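You operate a simulated robot arm through the tools that you are given. There is no shell and no other tool. Be economical: measure what you need, move in short steps, check, and stop when the job is done.

Carry out the task below with a simulated two-armed robot. There is one attempt and no reset: what you move stays moved.

TASK
On the worktop beside the fridge, fold the blue tea towel in half and then in half again.

Only the result counts: the job must be done as asked and must still hold three seconds after the hand-in. Knocking over, shifting, dropping, spilling or breaking anything else fails it. Flat cloth is picked up by pressing the open fingertips on it (5 to 10 N) and closing them slowly along it; thin cloth reads only 2 to 8 mm in the jaws.

THE ROBOT
Two 7-joint arms with two-finger parallel grippers on one trunk, on a base that drives. Base frame: it is fixed to the floor where the robot stands at the start and does not move with it; the origin is under the middle of the robot, x ahead of it, y to its left, z up; the surface under the hand at the start is at about z = 910. Units: mm, degrees, N and s.
The left shoulder is at the start at [127, 198, 953], the right one opposite. With the tool pointing down near the work surface each hand reaches from about 100 to 740 mm from the robot's upright axis, wherever it stands, measured 20 degrees to its own side. Places, roughly: worktop beside the fridge [500, 0, 900]. Payload 3.6 kg a hand.
The TCP of each hand is the grasp point between the finger pads, 30 mm short of the fingertips. In the tool frame z runs along the fingers and y along their closing line. Largest opening 110 mm; finger width 20, thickness 10; the body of the gripper, 48 by 112 mm, starts 55 mm behind the TCP.
Orientation is that of the tool frame in the base frame, as [roll, pitch, yaw] about the fixed x, y, z axes, in that order (R = Rz(yaw) Ry(pitch) Rx(roll)). With the fingers straight down and closing along the base's y, the tool's x points along the base's -x, its y along +y and its z along -z.

THE INTERFACE
- The arms move only by the tool nudge_tool. It takes "left_commands", "right_commands" or both (then of equal length, played together; a hand with none holds still); each is a list that holds one entry, the list of rows, each a list of 7 numbers: the turn, a rotation vector about the tool's x, y, z in units of 4 degrees (1.0 is 4 degrees), then the shift along the tool's x, y, z in units of 20 mm (1.0 is 20 mm), then the closure, from 0 (fully open) to 1 (shut). In form: [[[wx, wy, wz, tx, ty, tz, fingers], ...]]. A call has 1 to 8 rows; each row shifts and turns the commanded pose from where the row before left it, along the tool's axes as they then stand. A call with a number of a shift or a turn outside -1 to 1 is refused whole. A row lasts 0.2 s, in which the tool goes at most 50 mm and 8.6 degrees; a call with a longer step from one row to the next is refused whole, and so is a gripper value outside its range. Where a pose cannot be reached the arm comes as near as it can. A force on the tool above 40 N (or 10 N above the force at the start of the call, whichever is more), or a blocked arm, ends the call early, and 0.2 s more pass. Each finger travels about 153 mm/s and halts on what it meets, pressing with about 35 N; the grip force reading is that of the motor and also rises with nothing between the fingers. The clock runs only during rows and for 0.2 s after the last one: add rows that do not move to give the fingers time. The reply holds the time, the measured pose of the TCP, the force on the tool along the base axes, the opening and the grip force, in the units named above and with some noise, with the torque about the TCP (base axes, N m) and any sound that the robot's microphone picked up.
- Cameras (640 x 400 px; columns grow to the right, rows downward): "scene" is now at [242.8, 38.4, 1147.1]; the picture's right is [0.12, -0.99, 0.04], its down [-0.42, -0.09, -0.90] and it looks along [0.90, 0.09, -0.43] (base axes); focal length 214 px, centre (320, 200). "left" rides on the left gripper at [72, -17, -103] in its tool frame; the picture's right is [0.23, 0.97, 0.00], its down [-0.76, 0.18, -0.62] and it looks along [-0.61, 0.14, 0.78] (tool axes); focal length 222 px, centre (320, 200). "right" rides on the right gripper at [72, 17, -103] in its tool frame; the picture's right is [-0.23, 0.97, 0.00], its down [-0.76, -0.18, -0.62] and it looks along [-0.61, -0.14, 0.78] (tool axes); focal length 222 px, centre (320, 200). There is no depth. A picture from a camera that has moved, and an enlarged one, comes with that camera's place and axes in the base frame and with its lens.
- grab_frame(camera): a new picture of that camera. No time passes.
- move_column(by): slides the trunk up (or, below 0, down) by that many mm; the arms and the scene camera ride with it, the base frame stays. It gives what a move gives, with no picture.
- steer(legs): drives the robot by 1 to 6 legs, each [ahead, left, turn to the left] in mm, mm and degrees, along the robot's own axes; the way and the turn of a leg run together, so that a leg with both is an arc; at most 1500 mm and 180 degrees a leg. The arms and the cameras ride along, it lands a little off, and it stops where it bumps. It gives what a move gives.
- head_to(pan, tilt): turns the head with the scene camera to pan (to the left, within 86 degrees either way) and tilt (down, from -29 to 69), counted from straight ahead of the robot. It gives what a move gives.
- zoom(camera, box): a new picture of the part [left, top, right, bottom] of that camera's present view, enlarged. No time passes.
- finish_job(): hands the job in; it is judged then, once.

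Go step by step. Nothing tells you exact positions but the pictures and the camera data: compare them with the known pose of the tool, close in by small moves and look again before you grip or let go. The budget is 120 turns and 108 pictures, counting those below and the enlarged ones. Unless the task says otherwise, let go and move clear before handing in, and close with one line.

The tools are called after ">>>" as name(argument=value, ...) on one line, values as JSON. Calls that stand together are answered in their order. nudge_tool: Moves the arms, as the interface text tells. Its arguments: {"type":"object","properties":{"left_commands":{"type":"array"},"right_commands":{"type":"array"}},"required":[]} The other tools are called the same way: move_column (by) slides the trunk up or down; steer (legs) drives the base; head_to (pan, tilt) turns the head that bears the scene camera; grab_frame (camera) takes a picture; zoom (camera, box) takes an enlarged picture of a part of a camera's view; finish_job () hands the job in.

At the start:

```text
time: 0.0
left_tcp_pos: [367.2, 89.4, 1070.3]
left_orientation: [-178.3, 1.1, 178.6]
left_force: [4.1, -1.9, 3.1]
left_moment: [0.18, 0.33, 0.03]
left_grip_width: 110.2
left_grasp_force: 0.2
right_tcp_pos: [320.0, -176.5, 1089.6]
right_orientation: [-178.1, 1.1, 178.7]
right_force: [2.1, -3.7, -1.6]
right_moment: [0.27, 0.15, 0.1]
right_grip_width: 109.9
right_grasp_force: 0.0
trunk travel left (down, up): [-75.0, 688.0]
robot x, y, heading: [-25.1, -7.7, -1.4]
head pan, tilt: [8.2, 26.8]
```

scene: 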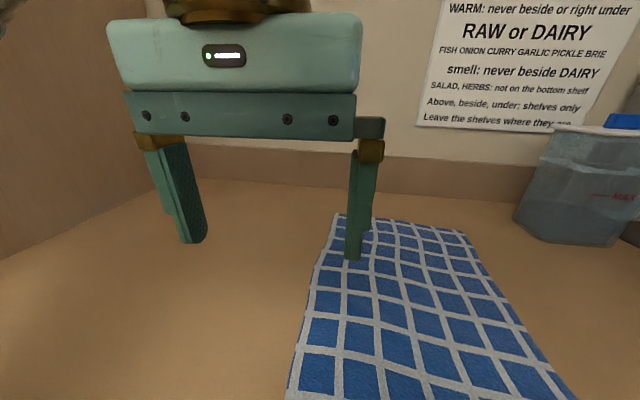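
right: 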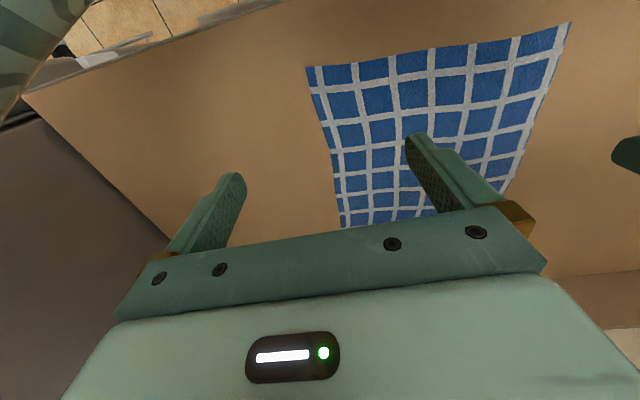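
left: 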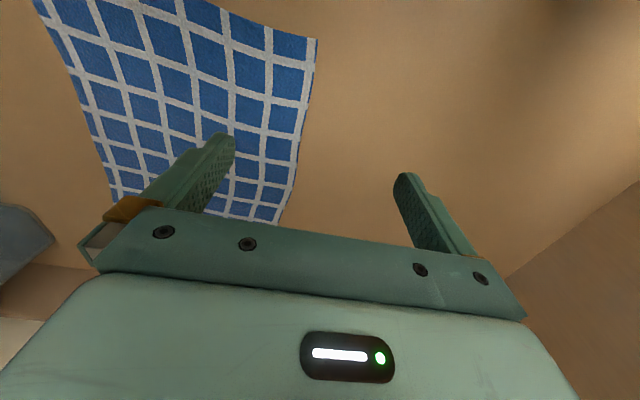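

The blue towel lies on the worktop ahead of the robot, and its near edge is out of the scene view. I'll tilt the head down to see the whole towel.

>>> head_to(pan=-10, tilt=55)

>>> grab_frame(camera="scene")

```text
time: 0.9
left_tcp_pos: [373.6, 30.7, 1062.1]
left_orientation: [179.4, 0.0, 177.0]
left_force: [-0.8, -2.6, -3.2]
left_moment: [0.16, -0.02, 0.03]
left_grip_width: 110.0
left_grasp_force: 0.1
right_tcp_pos: [319.2, -234.8, 1071.7]
right_orientation: [179.4, 0.1, 177.1]
right_force: [-1.0, -0.1, -0.6]
right_moment: [0.08, -0.04, -0.02]
right_grip_width: 110.1
right_grasp_force: 0.0
trunk travel left (down, up): [-75.0, 688.0]
robot x, y, heading: [-33.7, -15.3, -3.0]
head pan, tilt: [-10.0, 55.0]
```

```text
104 pictures are left
camera scene: at [226.3, -41.6, 1099.9], right [-0.23, -0.97, 0.0], down [-0.79, 0.18, -0.58], along [0.57, -0.13, -0.81], focal length 214 px, centre (320, 200)
```

scene: 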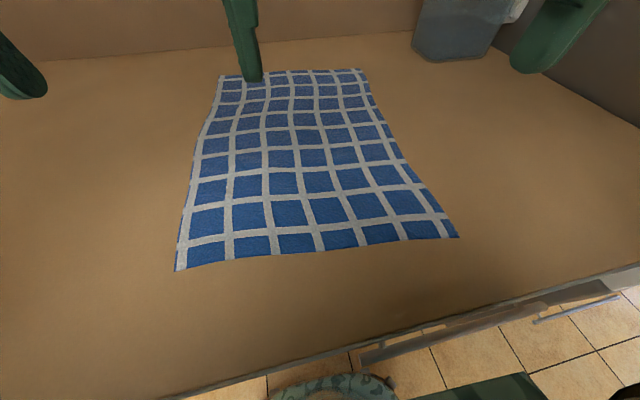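

The towel is fully in view now, but the arm poses shifted more than I expected. I'll hold still for a moment to see whether the readings settle.

>>> nudge_tool(left_commands=[[[0, 0, 0, 0, 0, 0, 0], [0, 0, 0, 0, 0, 0, 0]]], right_commands=[[[0, 0, 0, 0, 0, 0, 0], [0, 0, 0, 0, 0, 0, 0]]])

>>> grab_frame(camera="scene")

```text
time: 1.7
left_tcp_pos: [373.0, 34.0, 1062.7]
left_orientation: [179.3, 0.2, 177.4]
left_force: [-1.6, -0.9, 0.2]
left_moment: [-0.04, -0.06, -0.02]
left_grip_width: 110.0
left_grasp_force: 0.0
right_tcp_pos: [321.4, -232.6, 1070.3]
right_orientation: [179.3, 0.0, 177.5]
right_force: [-0.5, -0.6, 0.0]
right_moment: [0.01, -0.04, 0.02]
right_grip_width: 110.2
right_grasp_force: 0.1
trunk travel left (down, up): [-75.0, 688.0]
robot x, y, heading: [-34.2, -9.3, -2.5]
head pan, tilt: [-10.0, 55.0]
stopped in row 2 (right hand): the arm was blocked; the commanded pose is now the measured one
```

```text
103 pictures are left
camera scene: at [226.6, -41.5, 1099.3], right [-0.22, -0.98, 0.0], down [-0.79, 0.18, -0.58], along [0.57, -0.12, -0.81], focal length 214 px, centre (320, 200)
```

scene: 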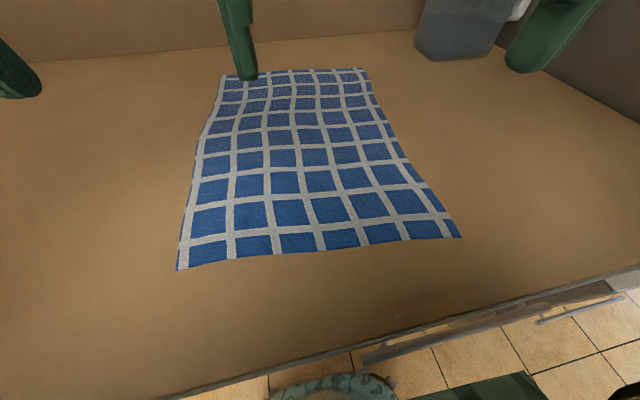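

The towel runs from about x 300 (near edge) to x 660 (far edge), between y +65 and −220, turned about −4°. I'll bring both hands above the near corners with their fingers partly closed.

>>> nudge_tool(left_commands=[[[0, 0, 0.17, 0.66, 0.13, 0.79, 0.3], [0, 0, 0.17, 0.66, 0.13, 0.79, 0.6], [0, 0, 0.17, 0.66, 0.13, 0.79, 0.6], [0, 0, 0.17, 0.65, 0.13, 0.78, 0.6], [0, 0, 0, 0, 0, 0, 0.6], [0, 0, 0, 0, 0, 0, 0.6]]], right_commands=[[[0, 0, 0.17, 0.33, 0.8, 0.87, 0.3], [0, 0, 0.17, 0.33, 0.8, 0.87, 0.6], [0, 0, 0.17, 0.33, 0.8, 0.88, 0.6], [0, 0, 0.17, 0.32, 0.8, 0.88, 0.6], [0, 0, 0, 0, 0, 0, 0.6], [0, 0, 0, 0, 0, 0, 0.6]]])

>>> grab_frame(camera="left")

>>> grab_frame(camera="right")

>>> grab_frame(camera="scene")

```text
time: 2.5
left_tcp_pos: [344.5, 44.2, 1028.6]
left_orientation: [-179.9, -0.4, 176.7]
left_force: [12.3, -3.4, 13.7]
left_moment: [0.32, 2.76, 0.47]
left_grip_width: 43.9
left_grasp_force: 0.1
right_tcp_pos: [307.8, -191.2, 1030.1]
right_orientation: [179.5, 0.2, 175.8]
right_force: [0.5, 0.3, 0.1]
right_moment: [-0.04, 0.0, -0.02]
right_grip_width: 44.0
right_grasp_force: 0.1
trunk travel left (down, up): [-75.0, 688.0]
robot x, y, heading: [-28.0, -10.4, -2.7]
head pan, tilt: [-10.0, 55.0]
stopped in row 3 (left hand): the force on the tool passed its limit at 70 N (the readings are from after the stop); the commanded pose is now the measured one
```

```text
102 pictures are left
camera left: at [271.9, 30.9, 1131.4], right [-0.17, 0.99, 0.0], down [0.77, 0.13, 0.62], along [0.61, 0.11, -0.79], focal length 222 px, centre (320, 200)
```

left: 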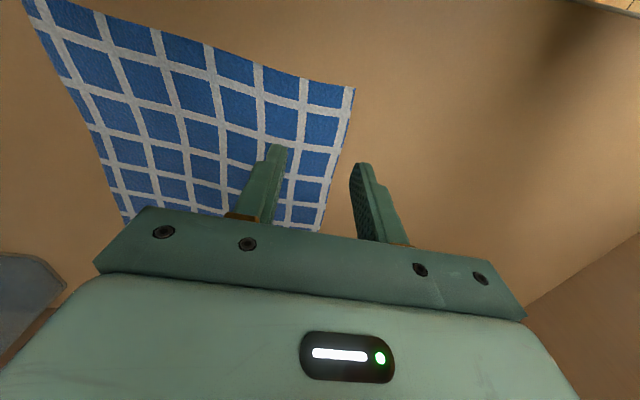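

```text
101 pictures are left
camera right: at [235.1, -169.5, 1133.7], right [0.3, 0.96, 0.01], down [0.74, -0.24, 0.62], along [0.6, -0.18, -0.78], focal length 222 px, centre (320, 200)
```

right: 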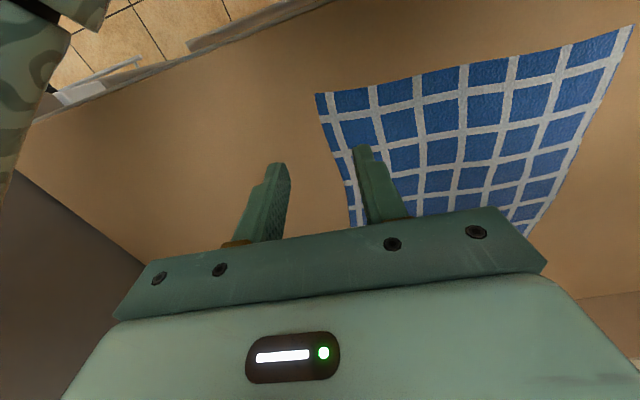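

```text
100 pictures are left
camera scene: at [225.7, -40.0, 1098.0], right [-0.2, -0.98, 0.0], down [-0.81, 0.17, -0.57], along [0.56, -0.11, -0.82], focal length 214 px, centre (320, 200)
```

scene: 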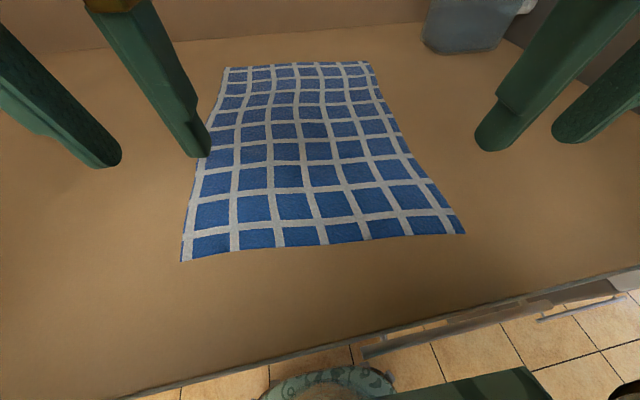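

The left hand was stopped at 70 N high above the worktop, probably by touching the robot's own low head. I'll back it off, then raise the trunk to get the head out of the way.

>>> nudge_tool(left_commands=[[[0, 0, 0, -0.5, 0.5, 0, 0.6], [0, 0, 0, -0.5, 0.5, 0, 0.6]]])

>>> move_column(by=180)

>>> grab_frame(camera="scene")

```text
time: 3.1
left_tcp_pos: [364.1, 62.7, 1028.8]
left_orientation: [179.9, -0.1, 176.6]
left_force: [0.6, -0.4, 0.3]
left_moment: [0.02, 0.02, -0.02]
left_grip_width: 44.2
left_grasp_force: 0.1
right_tcp_pos: [306.5, -191.4, 1030.1]
right_orientation: [179.4, 0.2, 176.0]
right_force: [-0.3, 0.3, -1.1]
right_moment: [0.01, -0.01, -0.01]
right_grip_width: 44.1
right_grasp_force: 0.1
trunk travel left (down, up): [-75.0, 688.0]
robot x, y, heading: [-31.5, -12.3, -2.6]
head pan, tilt: [-10.0, 55.0]
```

```text
time: 5.1
left_tcp_pos: [379.5, 63.9, 1201.6]
left_orientation: [-179.9, -1.0, 176.6]
left_force: [-0.2, -0.6, 0.3]
left_moment: [0.02, 0.04, 0.01]
left_grip_width: 44.0
left_grasp_force: 0.0
right_tcp_pos: [321.5, -187.0, 1205.9]
right_orientation: [179.7, -0.7, 176.0]
right_force: [0.5, 0.1, 0.0]
right_moment: [-0.03, -0.01, -0.01]
right_grip_width: 44.1
right_grasp_force: 0.1
trunk travel left (down, up): [-255.0, 508.0]
robot x, y, heading: [-27.9, -13.4, -2.8]
head pan, tilt: [-10.0, 55.0]
```

```text
99 pictures are left
camera scene: at [139.7, -34.3, 1286.0], right [-0.22, -0.98, 0.0], down [-0.8, 0.18, -0.57], along [0.56, -0.13, -0.82], focal length 214 px, centre (320, 200)
```

scene: 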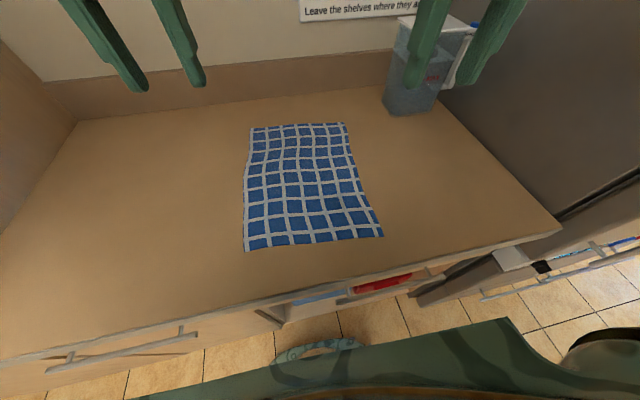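

The head is clear and the towel corners check out: near-left at about [316, 66] and near-right at about [285, −194]. I'll lower both hands over those corners.

>>> nudge_tool(left_commands=[[[0, 0, 0.1, 0.35, -0.14, 1, 0.6], [0, 0, 0.1, 0.35, -0.14, 1, 0.6], [0, 0, 0.1, 0.35, -0.14, 1, 0.6], [0, 0, 0.1, 0.35, -0.14, 1, 0.6], [0, 0, 0.1, 0.35, -0.14, 1, 0.6], [0, 0, 0.1, 0.35, -0.14, 1, 0.6], [0, 0, 0, 0.35, -0.14, 1, 0.6], [0, 0, 0, 0.35, -0.14, 1, 0.6]]], right_commands=[[[0, 0, 0.1, 0.15, 0.11, 1, 0.6], [0, 0, 0.1, 0.15, 0.11, 1, 0.6], [0, 0, 0.1, 0.15, 0.11, 1, 0.6], [0, 0, 0.1, 0.15, 0.11, 1, 0.6], [0, 0, 0, 0.15, 0.11, 1, 0.6], [0, 0, 0, 0.15, 0.11, 1, 0.6], [0, 0, 0, 0.15, 0.11, 1, 0.6], [0, 0, 0, 0.15, 0.11, 1, 0.6]]])

>>> nudge_tool(left_commands=[[[0, 0, 0, 0, 0, 1, 0.6], [0, 0, 0, 0, 0, 1, 0.6], [0, 0, 0, 0, 0, 0, 0.6]]], right_commands=[[[0, 0, 0, 0, 0, 1, 0.6], [0, 0, 0, 0, 0, 1, 0.6], [0, 0, 0, 0, 0, 0, 0.6]]])

>>> grab_frame(camera="scene")

>>> grab_frame(camera="left")

>>> grab_frame(camera="right")

```text
time: 6.9
left_tcp_pos: [319.9, 46.4, 1043.8]
left_orientation: [-179.7, -1.0, 174.1]
left_force: [0.1, 0.2, 0.1]
left_moment: [-0.04, 0.0, -0.01]
left_grip_width: 44.1
left_grasp_force: 0.1
right_tcp_pos: [296.9, -168.5, 1045.2]
right_orientation: [179.6, -0.6, 174.4]
right_force: [-0.8, 0.4, -0.1]
right_moment: [0.0, -0.01, 0.0]
right_grip_width: 44.1
right_grasp_force: 0.1
trunk travel left (down, up): [-255.0, 508.0]
robot x, y, heading: [-30.3, -9.7, -2.7]
head pan, tilt: [-10.0, 55.0]
```

```text
time: 7.7
left_tcp_pos: [318.8, 48.9, 1003.0]
left_orientation: [-179.8, -1.0, 174.2]
left_force: [-0.5, -0.2, -0.1]
left_moment: [0.0, -0.01, 0.02]
left_grip_width: 44.0
left_grasp_force: 0.0
right_tcp_pos: [298.2, -167.0, 1006.0]
right_orientation: [179.6, -0.6, 174.4]
right_force: [0.7, -0.5, 0.4]
right_moment: [0.02, 0.01, -0.01]
right_grip_width: 44.0
right_grasp_force: 0.0
trunk travel left (down, up): [-255.0, 508.0]
robot x, y, heading: [-31.7, -9.7, -2.7]
head pan, tilt: [-10.0, 55.0]
```

```text
98 pictures are left
camera scene: at [139.0, -34.2, 1286.3], right [-0.22, -0.98, 0.0], down [-0.8, 0.18, -0.57], along [0.56, -0.13, -0.82], focal length 214 px, centre (320, 200)
```

scene: 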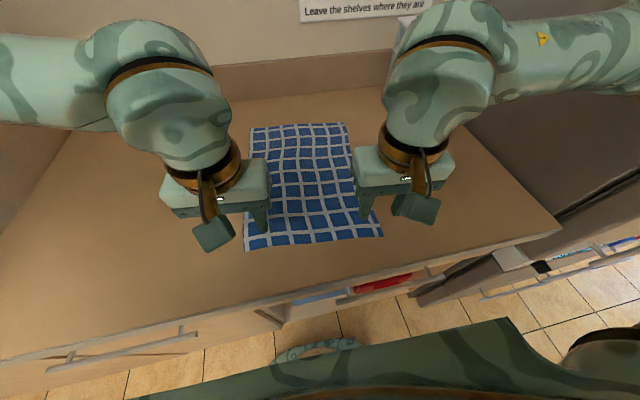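

```text
97 pictures are left
camera left: at [246.2, 38.6, 1106.7], right [-0.13, 0.99, 0.0], down [0.79, 0.1, 0.61], along [0.6, 0.08, -0.79], focal length 222 px, centre (320, 200)
```

left: 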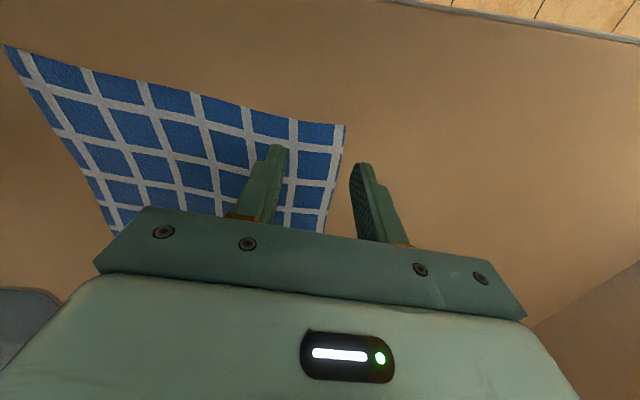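

```text
96 pictures are left
camera right: at [228.2, -143.8, 1111.3], right [0.32, 0.95, 0.0], down [0.75, -0.26, 0.61], along [0.58, -0.19, -0.79], focal length 222 px, centre (320, 200)
```

right: 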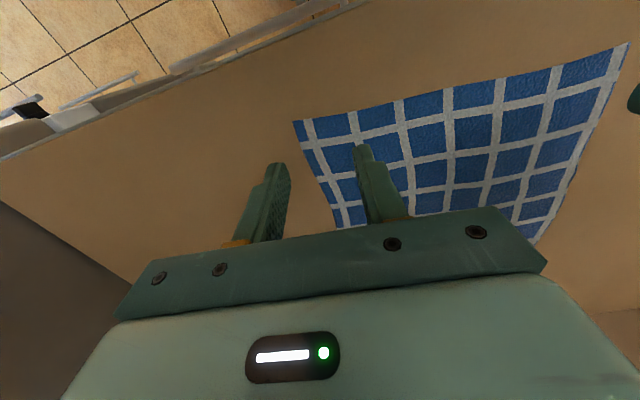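

The wrist cameras put the near corners at about [310, 70] and [283, −186]. I'll shift both hands inward so each pair of fingers sits on cloth, and go down to just above it.

>>> nudge_tool(left_commands=[[[0, 0, 0, 0, -0.33, 0.6, 0.67], [0, 0, 0, 0, -0.32, 0.6, 0.67], [0, 0, 0, 0, 0, 0.6, 0.67], [0, 0, 0, 0, 0, 0.6, 0.67], [0, 0, 0, 0, 0, 0, 0.67]]], right_commands=[[[0, 0, 0, 0, 0.4, 0.65, 0.67], [0, 0, 0, 0, 0.4, 0.65, 0.67], [0, 0, 0, 0, 0, 0.65, 0.67], [0, 0, 0, 0, 0, 0.6, 0.67], [0, 0, 0, 0, 0, 0, 0.67]]])

>>> grab_frame(camera="left")

>>> grab_frame(camera="right")

```text
time: 8.9
left_tcp_pos: [315.7, 32.8, 955.3]
left_orientation: [-179.7, -0.9, 174.2]
left_force: [-1.0, 0.0, -0.2]
left_moment: [-0.03, 0.0, 0.02]
left_grip_width: 36.2
left_grasp_force: 0.1
right_tcp_pos: [298.5, -151.1, 955.5]
right_orientation: [179.6, -0.5, 174.4]
right_force: [-0.3, 0.2, -0.6]
right_moment: [-0.02, 0.04, -0.02]
right_grip_width: 36.4
right_grasp_force: 0.0
trunk travel left (down, up): [-255.0, 508.0]
robot x, y, heading: [-28.0, -12.1, -2.7]
head pan, tilt: [-10.0, 55.0]
```

```text
95 pictures are left
camera left: at [243.8, 24.0, 1059.4], right [-0.13, 0.99, 0.0], down [0.79, 0.1, 0.61], along [0.6, 0.08, -0.79], focal length 222 px, centre (320, 200)
```

left: 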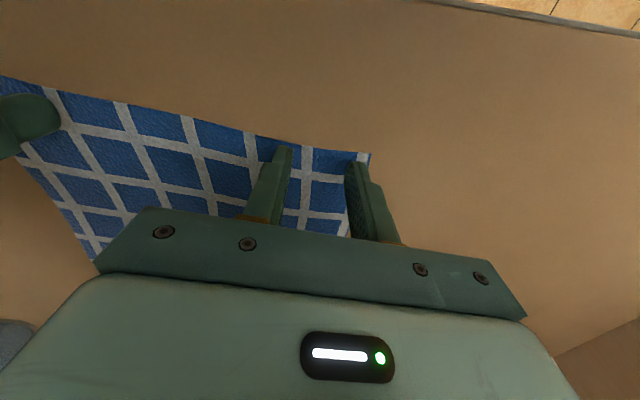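

```text
94 pictures are left
camera right: at [228.8, -127.5, 1059.6], right [0.32, 0.95, 0.0], down [0.75, -0.26, 0.61], along [0.58, -0.19, -0.79], focal length 222 px, centre (320, 200)
```

right: 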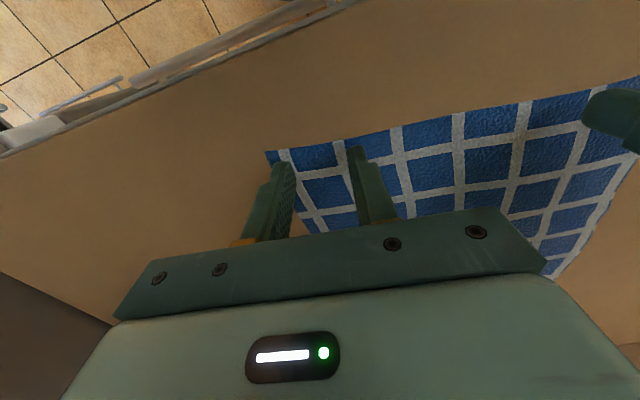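

The fingers are over the cloth just inside both corners, with the tips about 13 mm above it. I'll press down gently.

>>> nudge_tool(left_commands=[[[0, 0, 0, 0, 0, 0.3, 0.67], [0, 0, 0, 0, 0, 0.3, 0.67], [0, 0, 0, 0, 0, 0.1, 0.67], [0, 0, 0, 0, 0, 0, 0.67]]], right_commands=[[[0, 0, 0, 0, 0, 0.3, 0.67], [0, 0, 0, 0, 0, 0.3, 0.67], [0, 0, 0, 0, 0, 0.1, 0.67], [0, 0, 0, 0, 0, 0, 0.67]]])

```text
time: 9.9
left_tcp_pos: [314.1, 34.7, 941.2]
left_orientation: [-179.8, -1.0, 174.2]
left_force: [-0.1, -0.8, 1.4]
left_moment: [0.0, 0.0, 0.01]
left_grip_width: 36.5
left_grasp_force: 0.0
right_tcp_pos: [298.0, -152.2, 941.7]
right_orientation: [179.6, -0.5, 174.5]
right_force: [0.2, -1.2, 5.7]
right_moment: [-0.15, -0.02, 0.03]
right_grip_width: 36.4
right_grasp_force: 0.0
trunk travel left (down, up): [-255.0, 508.0]
robot x, y, heading: [-32.7, -11.7, -2.6]
head pan, tilt: [-10.0, 55.0]
```

The right hand presses with about 6 N but the left has only just made contact. I'll lower the left a little more.

>>> nudge_tool(left_commands=[[[0, 0, 0, 0, 0, 0.08, 0.67], [0, 0, 0, 0, 0, 0, 0.67]]], right_commands=[[[0, 0, 0, 0, 0, 0.02, 0.67], [0, 0, 0, 0, 0, 0, 0.67]]])

```text
time: 10.5
left_tcp_pos: [315.6, 34.2, 940.7]
left_orientation: [-179.9, -0.8, 174.2]
left_force: [0.5, -0.3, 17.7]
left_moment: [0.25, -0.15, -0.03]
left_grip_width: 36.4
left_grasp_force: 0.1
right_tcp_pos: [296.3, -151.5, 941.0]
right_orientation: [179.7, -0.5, 174.4]
right_force: [1.5, -1.2, 9.0]
right_moment: [-0.26, -0.07, 0.04]
right_grip_width: 36.6
right_grasp_force: 0.1
trunk travel left (down, up): [-255.0, 508.0]
robot x, y, heading: [-30.5, -8.6, -2.6]
head pan, tilt: [-10.0, 55.0]
```

The left now presses too hard at 17.7 N, so I'll ease it up slightly and then close both hands slowly.

>>> nudge_tool(left_commands=[[[0, 0, 0, 0, 0, -0.04, 0.67], [0, 0, 0, 0, 0, 0, 0.71], [0, 0, 0, 0, 0, 0, 0.75], [0, 0, 0, 0, 0, 0, 0.79], [0, 0, 0, 0, 0, 0, 0.83]]], right_commands=[[[0, 0, 0, 0, 0, 0, 0.67], [0, 0, 0, 0, 0, 0, 0.71], [0, 0, 0, 0, 0, 0, 0.75], [0, 0, 0, 0, 0, 0, 0.79], [0, 0, 0, 0, 0, 0, 0.83]]])

>>> grab_frame(camera="left")

>>> grab_frame(camera="right")

```text
time: 11.7
left_tcp_pos: [313.5, 35.0, 942.5]
left_orientation: [-179.8, -0.9, 174.3]
left_force: [0.1, -1.7, 15.0]
left_moment: [0.05, -0.13, -0.04]
left_grip_width: 17.3
left_grasp_force: 0.1
right_tcp_pos: [295.9, -150.8, 941.4]
right_orientation: [179.6, -0.5, 174.4]
right_force: [0.2, 2.4, 15.5]
right_moment: [-0.13, -0.06, 0.03]
right_grip_width: 16.5
right_grasp_force: 0.1
trunk travel left (down, up): [-255.0, 508.0]
robot x, y, heading: [-28.5, -12.9, -2.4]
head pan, tilt: [-10.0, 55.0]
```

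```text
93 pictures are left
camera left: at [242.3, 25.0, 1045.3], right [-0.13, 0.99, 0.0], down [0.79, 0.1, 0.61], along [0.61, 0.08, -0.79], focal length 222 px, centre (320, 200)
```

left: 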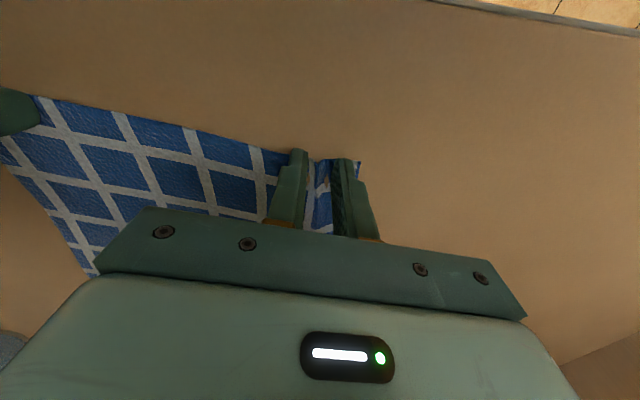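

```text
92 pictures are left
camera right: at [226.6, -127.0, 1046.0], right [0.32, 0.95, 0.01], down [0.75, -0.26, 0.62], along [0.58, -0.19, -0.79], focal length 222 px, centre (320, 200)
```

right: 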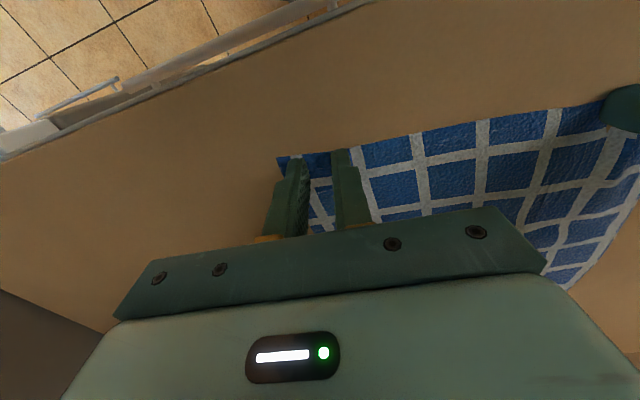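

The cloth is rucking up between both pairs of fingers. I'll keep closing slowly.

>>> nudge_tool(left_commands=[[[0, 0, 0, 0, 0, 0, 0.87], [0, 0, 0, 0, 0, 0, 0.91], [0, 0, 0, 0, 0, 0, 0.95], [0, 0, 0, 0, 0, 0, 1], [0, 0, 0, 0, 0, 0, 1], [0, 0, 0, 0, 0, 0, 1]]], right_commands=[[[0, 0, 0, 0, 0, 0, 0.87], [0, 0, 0, 0, 0, 0, 0.91], [0, 0, 0, 0, 0, 0, 0.95], [0, 0, 0, 0, 0, 0, 1], [0, 0, 0, 0, 0, 0, 1], [0, 0, 0, 0, 0, 0, 1]]])

>>> grab_frame(camera="left")

>>> grab_frame(camera="right")

```text
time: 13.1
left_tcp_pos: [313.1, 35.4, 941.8]
left_orientation: [-179.8, -0.9, 174.2]
left_force: [0.5, 0.3, 14.9]
left_moment: [0.04, -0.11, 0.02]
left_grip_width: 2.1
left_grasp_force: 35.2
right_tcp_pos: [297.3, -150.4, 942.0]
right_orientation: [179.5, -0.5, 174.5]
right_force: [-0.3, -0.8, 15.6]
right_moment: [-0.11, -0.02, 0.0]
right_grip_width: 0.0
right_grasp_force: 34.9
trunk travel left (down, up): [-255.0, 508.0]
robot x, y, heading: [-33.1, -15.4, -2.9]
head pan, tilt: [-10.0, 55.0]
```

```text
91 pictures are left
camera left: at [242.2, 24.9, 1045.3], right [-0.13, 0.99, 0.0], down [0.79, 0.1, 0.61], along [0.61, 0.08, -0.79], focal length 222 px, centre (320, 200)
```

left: 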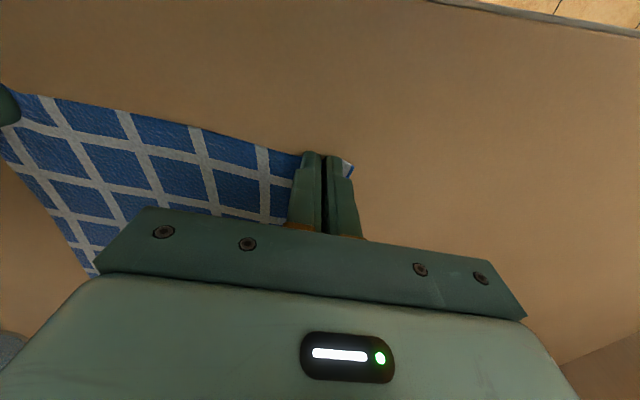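

```text
90 pictures are left
camera right: at [226.5, -127.2, 1045.9], right [0.32, 0.95, 0.01], down [0.75, -0.26, 0.62], along [0.58, -0.19, -0.79], focal length 222 px, centre (320, 200)
```

right: 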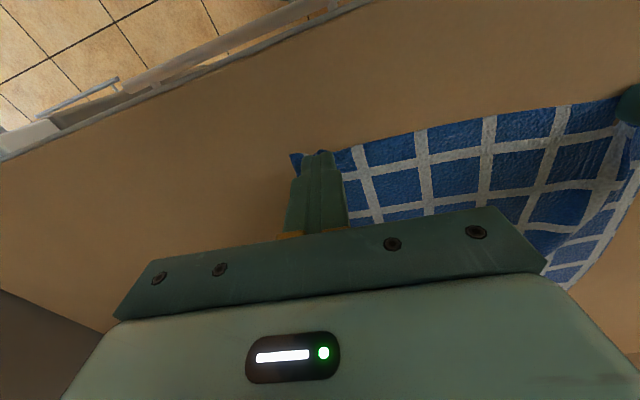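

The left reads 2.1 mm, which is cloth, but the right reads 0.0, so it missed. I'll reopen the right hand and look again while the left holds.

>>> nudge_tool(right_commands=[[[0, 0, 0, 0, 0, -0.5, 1], [0, 0, 0, 0, 0, -0.5, 0.8], [0, 0, 0, 0, 0, 0, 0.65], [0, 0, 0, 0, 0, 0, 0.65]]])

>>> grab_frame(camera="right")

>>> zoom(camera="scene", box=[200, 180, 440, 330])

```text
time: 14.1
left_tcp_pos: [314.2, 33.6, 941.8]
left_orientation: [-179.8, -0.9, 174.1]
left_force: [-1.9, 1.4, 21.4]
left_moment: [0.05, -0.08, 0.04]
left_grip_width: 1.9
left_grasp_force: 34.7
right_tcp_pos: [296.7, -152.0, 961.1]
right_orientation: [179.7, -0.5, 174.3]
right_force: [-0.1, 0.0, -0.3]
right_moment: [0.02, 0.03, -0.03]
right_grip_width: 38.6
right_grasp_force: 0.1
trunk travel left (down, up): [-255.0, 508.0]
robot x, y, heading: [-30.4, -13.3, -2.7]
head pan, tilt: [-10.0, 55.0]
```

```text
89 pictures are left
camera right: at [226.5, -128.0, 1066.2], right [0.32, 0.95, 0.01], down [0.75, -0.26, 0.62], along [0.58, -0.19, -0.79], focal length 222 px, centre (320, 200)
```

right: 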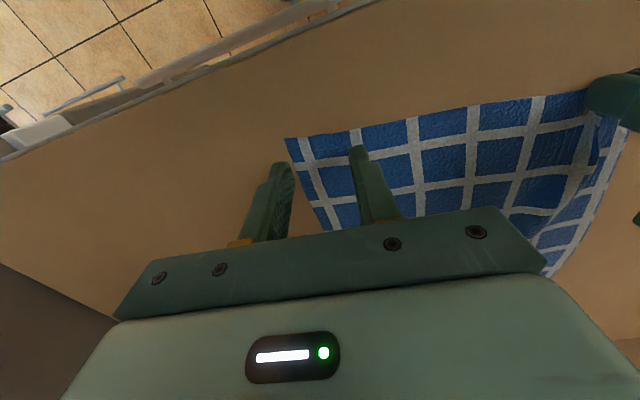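

```text
2.67 times, centred on (320, 255) of scene
camera zoom: at [137.6, -34.2, 1286.5], right [-0.22, -0.98, 0.0], down [-0.8, 0.18, -0.57], along [0.56, -0.13, -0.82], focal length 572 px, centre (320, 53)
```

zoom: 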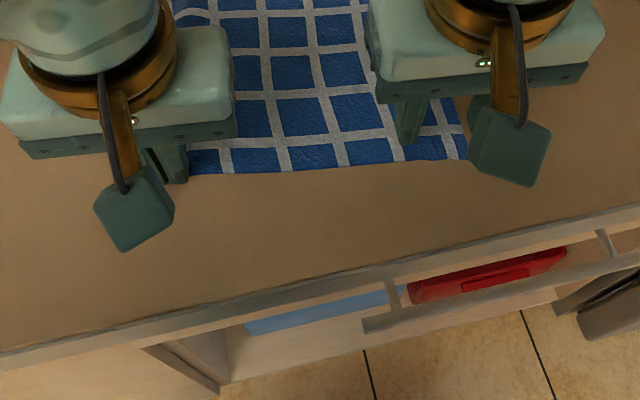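

The right corner has slid inward to about [279, −170]. I'll re-centre the right hand on it and press again.

>>> nudge_tool(left_commands=[[[0, 0, 0, 0, 0, -0.1, 1], [0, 0, 0, 0, 0, 0, 1], [0, 0, 0, 0, 0, 0, 1], [0, 0, 0, 0, 0, 0, 1], [0, 0, 0, 0, 0, 0, 1]]], right_commands=[[[0, 0, 0, 0.14, 0.42, 0, 0.65], [0, 0, 0, 0.14, 0.42, 0.4, 0.65], [0, 0, 0, 0, 0, 0.4, 0.65], [0, 0, 0, 0, 0, 0.17, 0.65], [0, 0, 0, 0, 0, 0, 0.65]]])

>>> grab_frame(camera="right")

```text
time: 15.3
left_tcp_pos: [315.9, 35.2, 943.0]
left_orientation: [-179.8, -1.0, 174.2]
left_force: [-0.2, -0.2, 0.1]
left_moment: [0.03, -0.01, 0.01]
left_grip_width: 1.7
left_grasp_force: 34.6
right_tcp_pos: [294.8, -134.5, 942.0]
right_orientation: [179.6, -0.6, 174.4]
right_force: [1.5, -0.8, 7.1]
right_moment: [-0.22, 0.02, 0.02]
right_grip_width: 38.8
right_grasp_force: 0.5
trunk travel left (down, up): [-255.0, 508.0]
robot x, y, heading: [-27.6, -11.3, -2.6]
head pan, tilt: [-10.0, 55.0]
```

```text
87 pictures are left
camera right: at [224.0, -110.4, 1046.2], right [0.32, 0.95, 0.01], down [0.75, -0.26, 0.61], along [0.58, -0.19, -0.79], focal length 222 px, centre (320, 200)
```

right: 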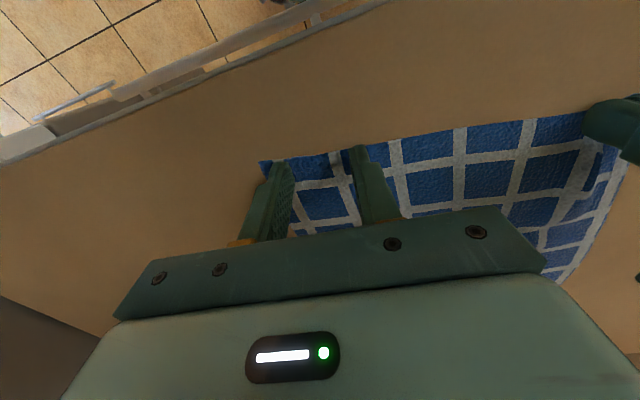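

The right hand is on the cloth with 7 N. I'll close it slowly.

>>> nudge_tool(right_commands=[[[0, 0, 0, 0, 0, 0, 0.68], [0, 0, 0, 0, 0, 0, 0.71], [0, 0, 0, 0, 0, 0, 0.74], [0, 0, 0, 0, 0, 0, 0.77], [0, 0, 0, 0, 0, 0, 0.8], [0, 0, 0, 0, 0, 0, 0.83], [0, 0, 0, 0, 0, 0, 0.86]]])

>>> nudge_tool(right_commands=[[[0, 0, 0, 0, 0, 0, 0.89], [0, 0, 0, 0, 0, 0, 0.92], [0, 0, 0, 0, 0, 0, 0.95], [0, 0, 0, 0, 0, 0, 0.98], [0, 0, 0, 0, 0, 0, 1], [0, 0, 0, 0, 0, 0, 1]]])

>>> grab_frame(camera="right")

```text
time: 16.9
left_tcp_pos: [314.0, 34.5, 943.8]
left_orientation: [-179.8, -0.9, 174.1]
left_force: [0.4, 0.0, 1.2]
left_moment: [-0.01, -0.02, -0.04]
left_grip_width: 1.9
left_grasp_force: 35.0
right_tcp_pos: [293.3, -133.9, 941.0]
right_orientation: [179.6, -0.5, 174.4]
right_force: [0.2, 0.2, 8.8]
right_moment: [-0.09, -0.03, 0.0]
right_grip_width: 15.1
right_grasp_force: 0.1
trunk travel left (down, up): [-255.0, 508.0]
robot x, y, heading: [-29.7, -14.4, -2.5]
head pan, tilt: [-10.0, 55.0]
```

```text
time: 18.3
left_tcp_pos: [314.1, 34.2, 943.2]
left_orientation: [-179.8, -1.1, 174.2]
left_force: [-0.7, -0.7, 0.9]
left_moment: [0.0, -0.02, -0.03]
left_grip_width: 1.8
left_grasp_force: 35.3
right_tcp_pos: [294.4, -134.6, 941.3]
right_orientation: [179.6, -0.5, 174.4]
right_force: [0.2, 0.0, 9.4]
right_moment: [-0.06, -0.04, 0.02]
right_grip_width: 2.2
right_grasp_force: 35.4
trunk travel left (down, up): [-255.0, 508.0]
robot x, y, heading: [-32.9, -9.5, -2.6]
head pan, tilt: [-10.0, 55.0]
```

```text
86 pictures are left
camera right: at [223.8, -110.5, 1046.1], right [0.32, 0.95, 0.0], down [0.75, -0.26, 0.61], along [0.58, -0.19, -0.79], focal length 222 px, centre (320, 200)
```

right: 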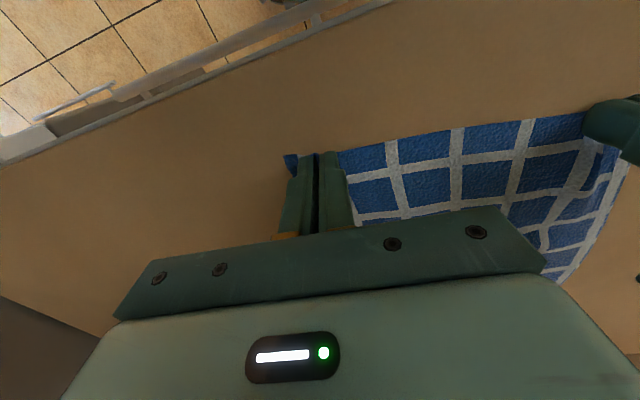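

Both hands read about 2 mm of cloth. I'll lift 60 mm and check that the cloth comes along.

>>> nudge_tool(left_commands=[[[0, 0, 0, 0, 0, -0.5, 1], [0, 0, 0, 0, 0, -0.5, 1], [0, 0, 0, 0, 0, -0.5, 1], [0, 0, 0, 0, 0, -0.5, 1], [0, 0, 0, 0, 0, -0.5, 1], [0, 0, 0, 0, 0, -0.5, 1], [0, 0, 0, 0, 0, 0, 1]]], right_commands=[[[0, 0, 0, 0, 0, -0.5, 1], [0, 0, 0, 0, 0, -0.5, 1], [0, 0, 0, 0, 0, -0.5, 1], [0, 0, 0, 0, 0, -0.5, 1], [0, 0, 0, 0, 0, -0.5, 1], [0, 0, 0, 0, 0, -0.5, 1], [0, 0, 0, 0, 0, 0, 1]]])

>>> grab_frame(camera="scene")

>>> grab_frame(camera="left")

>>> grab_frame(camera="right")

```text
time: 19.9
left_tcp_pos: [317.1, 33.7, 1002.5]
left_orientation: [-179.8, -1.0, 174.2]
left_force: [-0.5, 1.0, 0.5]
left_moment: [0.01, 0.0, 0.04]
left_grip_width: 2.1
left_grasp_force: 34.9
right_tcp_pos: [294.9, -133.2, 1002.0]
right_orientation: [179.6, -0.6, 174.4]
right_force: [-0.4, -0.1, -0.8]
right_moment: [-0.01, 0.0, 0.03]
right_grip_width: 1.8
right_grasp_force: 35.4
trunk travel left (down, up): [-255.0, 508.0]
robot x, y, heading: [-32.5, -11.5, -2.7]
head pan, tilt: [-10.0, 55.0]
```

```text
85 pictures are left
camera scene: at [139.3, -34.2, 1286.1], right [-0.22, -0.98, 0.0], down [-0.8, 0.18, -0.57], along [0.56, -0.13, -0.82], focal length 214 px, centre (320, 200)
```

scene: 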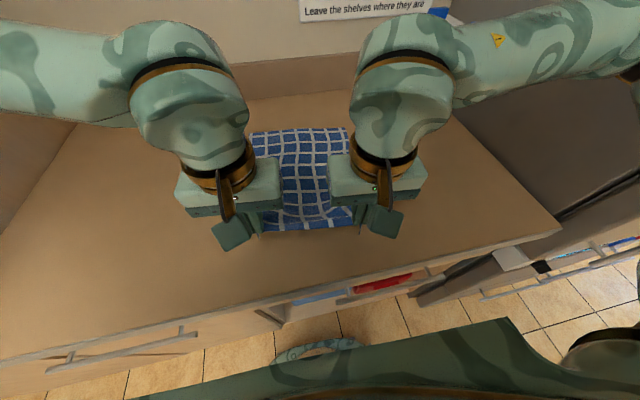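

```text
84 pictures are left
camera left: at [244.6, 23.9, 1105.8], right [-0.13, 0.99, 0.0], down [0.79, 0.1, 0.61], along [0.6, 0.08, -0.79], focal length 222 px, centre (320, 200)
```

left: 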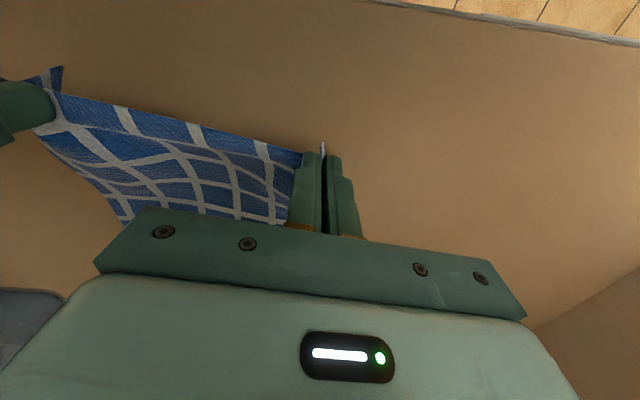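

```text
83 pictures are left
camera right: at [225.5, -109.9, 1106.5], right [0.32, 0.95, 0.0], down [0.75, -0.26, 0.61], along [0.58, -0.19, -0.79], focal length 222 px, centre (320, 200)
```

right: 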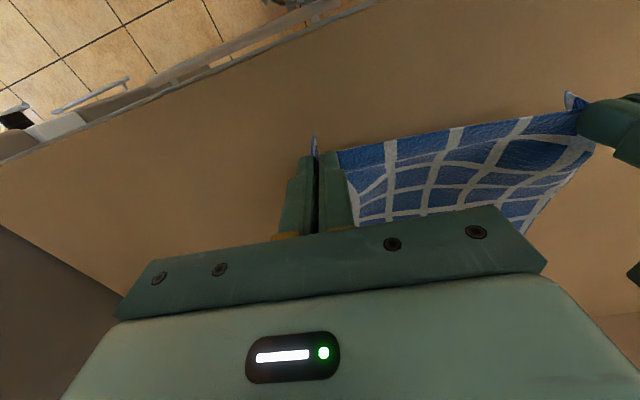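

Both corners are held and the edge between them is taut. I'll carry it in an arc over the fold line towards the far edge, starting with the first part.

>>> nudge_tool(left_commands=[[[0, 0, 0, -0.5, 0, -0.44, 1], [0, 0, 0, -0.5, 0, -0.44, 1], [0, 0, 0, -0.5, 0, -0.44, 1], [0, 0, 0, -0.5, 0, -0.44, 1], [0, 0, 0, -0.5, 0, -0.44, 1], [0, 0, 0, -0.5, 0, -0.44, 1], [0, 0, 0, -0.5, 0, -0.44, 1], [0, 0, 0, -0.5, 0, -0.44, 1]]], right_commands=[[[0, 0, 0, -0.5, 0, -0.44, 1], [0, 0, 0, -0.5, 0, -0.44, 1], [0, 0, 0, -0.5, 0, -0.44, 1], [0, 0, 0, -0.5, 0, -0.44, 1], [0, 0, 0, -0.5, 0, -0.44, 1], [0, 0, 0, -0.5, 0, -0.44, 1], [0, 0, 0, -0.5, 0, -0.44, 1], [0, 0, 0, -0.5, 0, -0.44, 1]]])

>>> nudge_tool(left_commands=[[[0, 0, 0, -0.69, 0, -0.3, 1], [0, 0, 0, -0.69, 0, -0.3, 1], [0, 0, 0, -0.69, 0, -0.3, 1], [0, 0, 0, -0.69, 0, -0.3, 1], [0, 0, 0, -0.69, 0, -0.06, 1], [0, 0, 0, -0.69, 0, -0.06, 1], [0, 0, 0, -0.69, 0, -0.06, 1], [0, 0, 0, -0.69, 0, -0.06, 1]]], right_commands=[[[0, 0, 0, -0.69, 0, -0.3, 1], [0, 0, 0, -0.69, 0, -0.3, 1], [0, 0, 0, -0.69, 0, -0.3, 1], [0, 0, 0, -0.69, 0, -0.3, 1], [0, 0, 0, -0.69, 0, -0.06, 1], [0, 0, 0, -0.69, 0, -0.06, 1], [0, 0, 0, -0.69, 0, -0.06, 1], [0, 0, 0, -0.69, 0, -0.06, 1]]])

>>> grab_frame(camera="scene")

```text
time: 21.7
left_tcp_pos: [398.6, 25.4, 1071.9]
left_orientation: [-179.9, -1.0, 174.1]
left_force: [-0.2, -1.6, 0.2]
left_moment: [-0.04, 0.03, 0.01]
left_grip_width: 2.0
left_grasp_force: 35.3
right_tcp_pos: [373.2, -143.0, 1073.3]
right_orientation: [179.6, -0.6, 174.4]
right_force: [0.6, 0.8, 0.6]
right_moment: [0.06, 0.0, -0.04]
right_grip_width: 1.8
right_grasp_force: 35.8
trunk travel left (down, up): [-255.0, 508.0]
robot x, y, heading: [-32.1, -11.5, -2.7]
head pan, tilt: [-10.0, 55.0]
```

```text
time: 23.5
left_tcp_pos: [506.3, 14.0, 1099.9]
left_orientation: [-179.8, -1.0, 174.1]
left_force: [0.4, -0.6, -0.7]
left_moment: [-0.04, 0.01, -0.02]
left_grip_width: 1.7
left_grasp_force: 34.9
right_tcp_pos: [485.0, -153.5, 1099.1]
right_orientation: [179.6, -0.6, 174.5]
right_force: [0.0, 1.4, -0.4]
right_moment: [0.01, 0.02, 0.02]
right_grip_width: 1.9
right_grasp_force: 34.4
trunk travel left (down, up): [-255.0, 508.0]
robot x, y, heading: [-33.6, -10.7, -2.6]
head pan, tilt: [-10.0, 55.0]
```

```text
82 pictures are left
camera scene: at [139.7, -34.2, 1286.1], right [-0.22, -0.98, 0.0], down [-0.8, 0.18, -0.57], along [0.56, -0.13, -0.82], focal length 214 px, centre (320, 200)
```

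scene: 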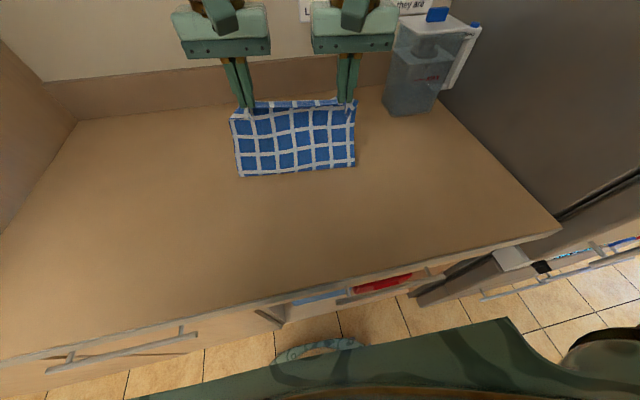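

The fold is forming cleanly. I'll continue forward and down, and stop about 60 mm above the far edge.

>>> nudge_tool(left_commands=[[[0, 0, 0, -0.75, 0, 0.1, 1], [0, 0, 0, -0.75, 0, 0.2, 1], [0, 0, 0, -0.75, 0, 0.3, 1], [0, 0, 0, -0.75, 0, 0.4, 1], [0, 0, 0, -0.75, 0, 0.4, 1], [0, 0, 0, -0.75, 0, 0.5, 1]]], right_commands=[[[0, 0, 0, -0.75, 0, 0.1, 1], [0, 0, 0, -0.75, 0, 0.2, 1], [0, 0, 0, -0.75, 0, 0.3, 1], [0, 0, 0, -0.75, 0, 0.4, 1], [0, 0, 0, -0.75, 0, 0.4, 1], [0, 0, 0, -0.75, 0, 0.5, 1]]])

>>> nudge_tool(left_commands=[[[0, 0, 0, -0.5, 0, 0.75, 1], [0, 0, 0, -0.5, 0, 0.75, 1], [0, 0, 0, -0.5, 0, 0.75, 1], [0, 0, 0, -0.5, 0, 0.75, 1], [0, 0, 0, 0, 0, 0, 1]]], right_commands=[[[0, 0, 0, -0.5, 0, 0.75, 1], [0, 0, 0, -0.5, 0, 0.75, 1], [0, 0, 0, -0.5, 0, 0.75, 1], [0, 0, 0, -0.5, 0, 0.75, 1], [0, 0, 0, 0, 0, 0, 1]]])

>>> zoom(camera="scene", box=[200, 60, 400, 200])

>>> grab_frame(camera="left")

>>> grab_frame(camera="right")

```text
time: 24.9
left_tcp_pos: [576.6, 16.7, 1049.5]
left_orientation: [-179.7, -1.0, 174.1]
left_force: [-0.5, -10.0, 0.1]
left_moment: [-0.36, 0.0, -0.01]
left_grip_width: 1.5
left_grasp_force: 35.0
left hand out of reach, approached as far as the arm can: row 5, 6
right_tcp_pos: [575.9, -160.2, 1059.9]
right_orientation: [179.5, -0.7, 174.5]
right_force: [-0.5, 11.7, -0.4]
right_moment: [0.31, 0.05, 0.1]
right_grip_width: 1.8
right_grasp_force: 35.1
trunk travel left (down, up): [-255.0, 508.0]
robot x, y, heading: [-27.9, -8.5, -2.8]
head pan, tilt: [-10.0, 55.0]
```

```text
time: 25.9
left_tcp_pos: [574.7, 12.6, 1049.2]
left_orientation: [-179.4, -1.2, 173.5]
left_force: [2.3, -22.6, -5.5]
left_moment: [-0.64, -0.07, -0.15]
left_grip_width: 1.7
left_grasp_force: 35.2
left hand out of reach, approached as far as the arm can: row 1, 2, 3, 4
right_tcp_pos: [596.6, -167.5, 1008.5]
right_orientation: [178.7, -1.0, 175.2]
right_force: [-2.7, 22.9, 5.9]
right_moment: [0.71, 0.07, 0.17]
right_grip_width: 2.1
right_grasp_force: 35.0
right hand out of reach, approached as far as the arm can: row 3, 4
trunk travel left (down, up): [-255.0, 508.0]
robot x, y, heading: [-33.2, -8.9, -2.8]
head pan, tilt: [-10.0, 55.0]
stopped in row 5 (left hand): the force on the tool passed its limit at 48 N (the readings are from after the stop); the commanded pose is now the measured one
```

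```text
2.86 times, centred on (300, 130) of scene
camera zoom: at [139.4, -34.2, 1286.2], right [-0.22, -0.98, 0.0], down [-0.8, 0.18, -0.57], along [0.56, -0.13, -0.82], focal length 613 px, centre (377, 400)
```

zoom: 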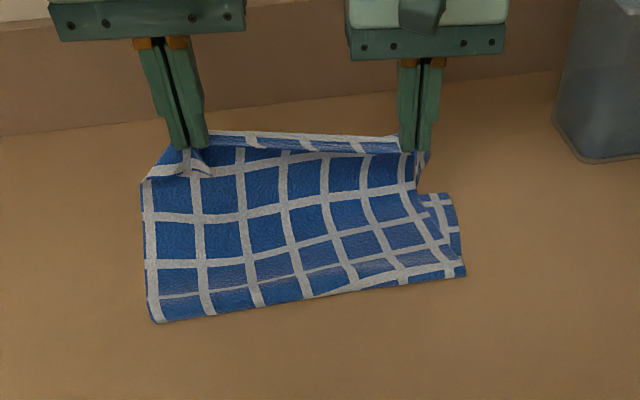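

```text
80 pictures are left
camera left: at [502.7, 3.4, 1153.2], right [-0.12, 0.99, -0.01], down [0.79, 0.09, 0.61], along [0.6, 0.07, -0.8], focal length 222 px, centre (320, 200)
```

left: 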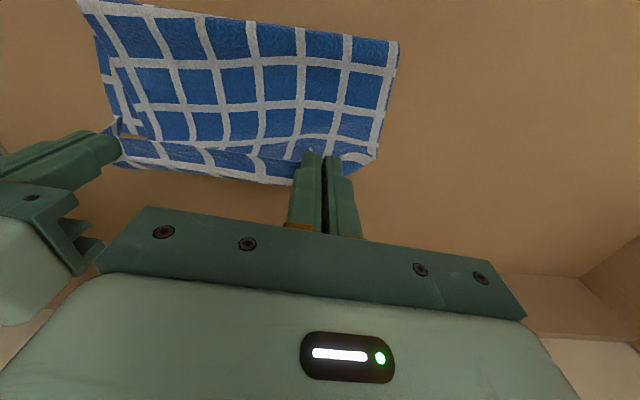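

```text
79 pictures are left
camera right: at [527.1, -146.1, 1112.5], right [0.31, 0.95, 0.02], down [0.75, -0.26, 0.61], along [0.58, -0.17, -0.79], focal length 222 px, centre (320, 200)
```

right: 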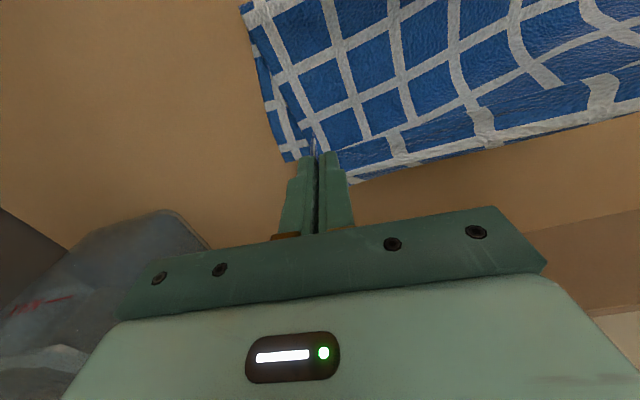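

The left arm ran out of reach with the hand vertical, so the hands got out of step. I'll bring the right hand back level with the left, then tilt both hands about 20° with the fingers forward to gain reach.

>>> nudge_tool(left_commands=[[[0, 0, 0, 0, 0, 0, 1], [0, 0, 0, 0, 0, 0, 1], [0, 0, 0, 0, 0, 0, 1], [0, -1, 0, 0, 0, 0, 1], [0, -1, 0, 0, 0, 0, 1], [0, -1, 0, 0, 0, 0, 1], [0, -1, 0, 0, 0, 0, 1], [0, -1, 0, 0, 0, 0, 1]]], right_commands=[[[0, 0, 0, 0.68, 0.13, -0.68, 1], [0, 0, 0, 0.68, 0.13, -0.68, 1], [0, 0, 0, 0.68, 0.13, -0.68, 1], [0, -1, 0, 0, 0, 0, 1], [0, -1, 0, 0, 0, 0, 1], [0, -1, 0, 0, 0, 0, 1], [0, -1, 0, 0, 0, 0, 1], [0, -1, 0, 0, 0, 0, 1]]])

>>> grab_frame(camera="scene")

```text
time: 27.7
left_tcp_pos: [574.8, 14.5, 1049.1]
left_orientation: [-179.5, 19.0, 173.9]
left_force: [-0.3, -3.8, -0.1]
left_moment: [-0.1, 0.03, -0.05]
left_grip_width: 2.0
left_grasp_force: 35.0
right_tcp_pos: [557.7, -161.0, 1047.6]
right_orientation: [178.9, 19.4, 174.4]
right_force: [0.6, 3.1, -0.6]
right_moment: [0.11, -0.04, 0.05]
right_grip_width: 1.9
right_grasp_force: 35.1
trunk travel left (down, up): [-255.0, 508.0]
robot x, y, heading: [-33.4, -13.4, -2.6]
head pan, tilt: [-10.0, 55.0]
```

```text
78 pictures are left
camera scene: at [139.0, -34.3, 1286.2], right [-0.22, -0.98, 0.0], down [-0.8, 0.18, -0.57], along [0.56, -0.13, -0.82], focal length 214 px, centre (320, 200)
```

scene: 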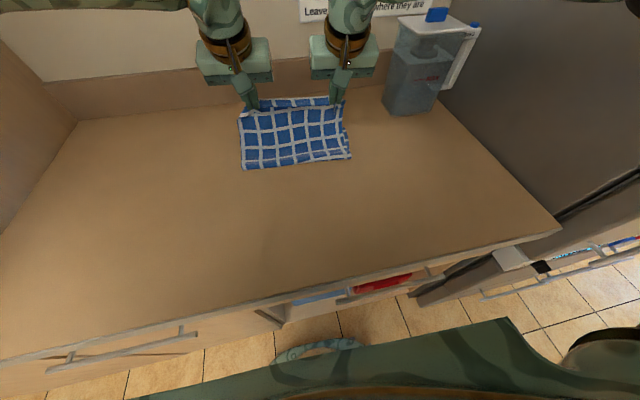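

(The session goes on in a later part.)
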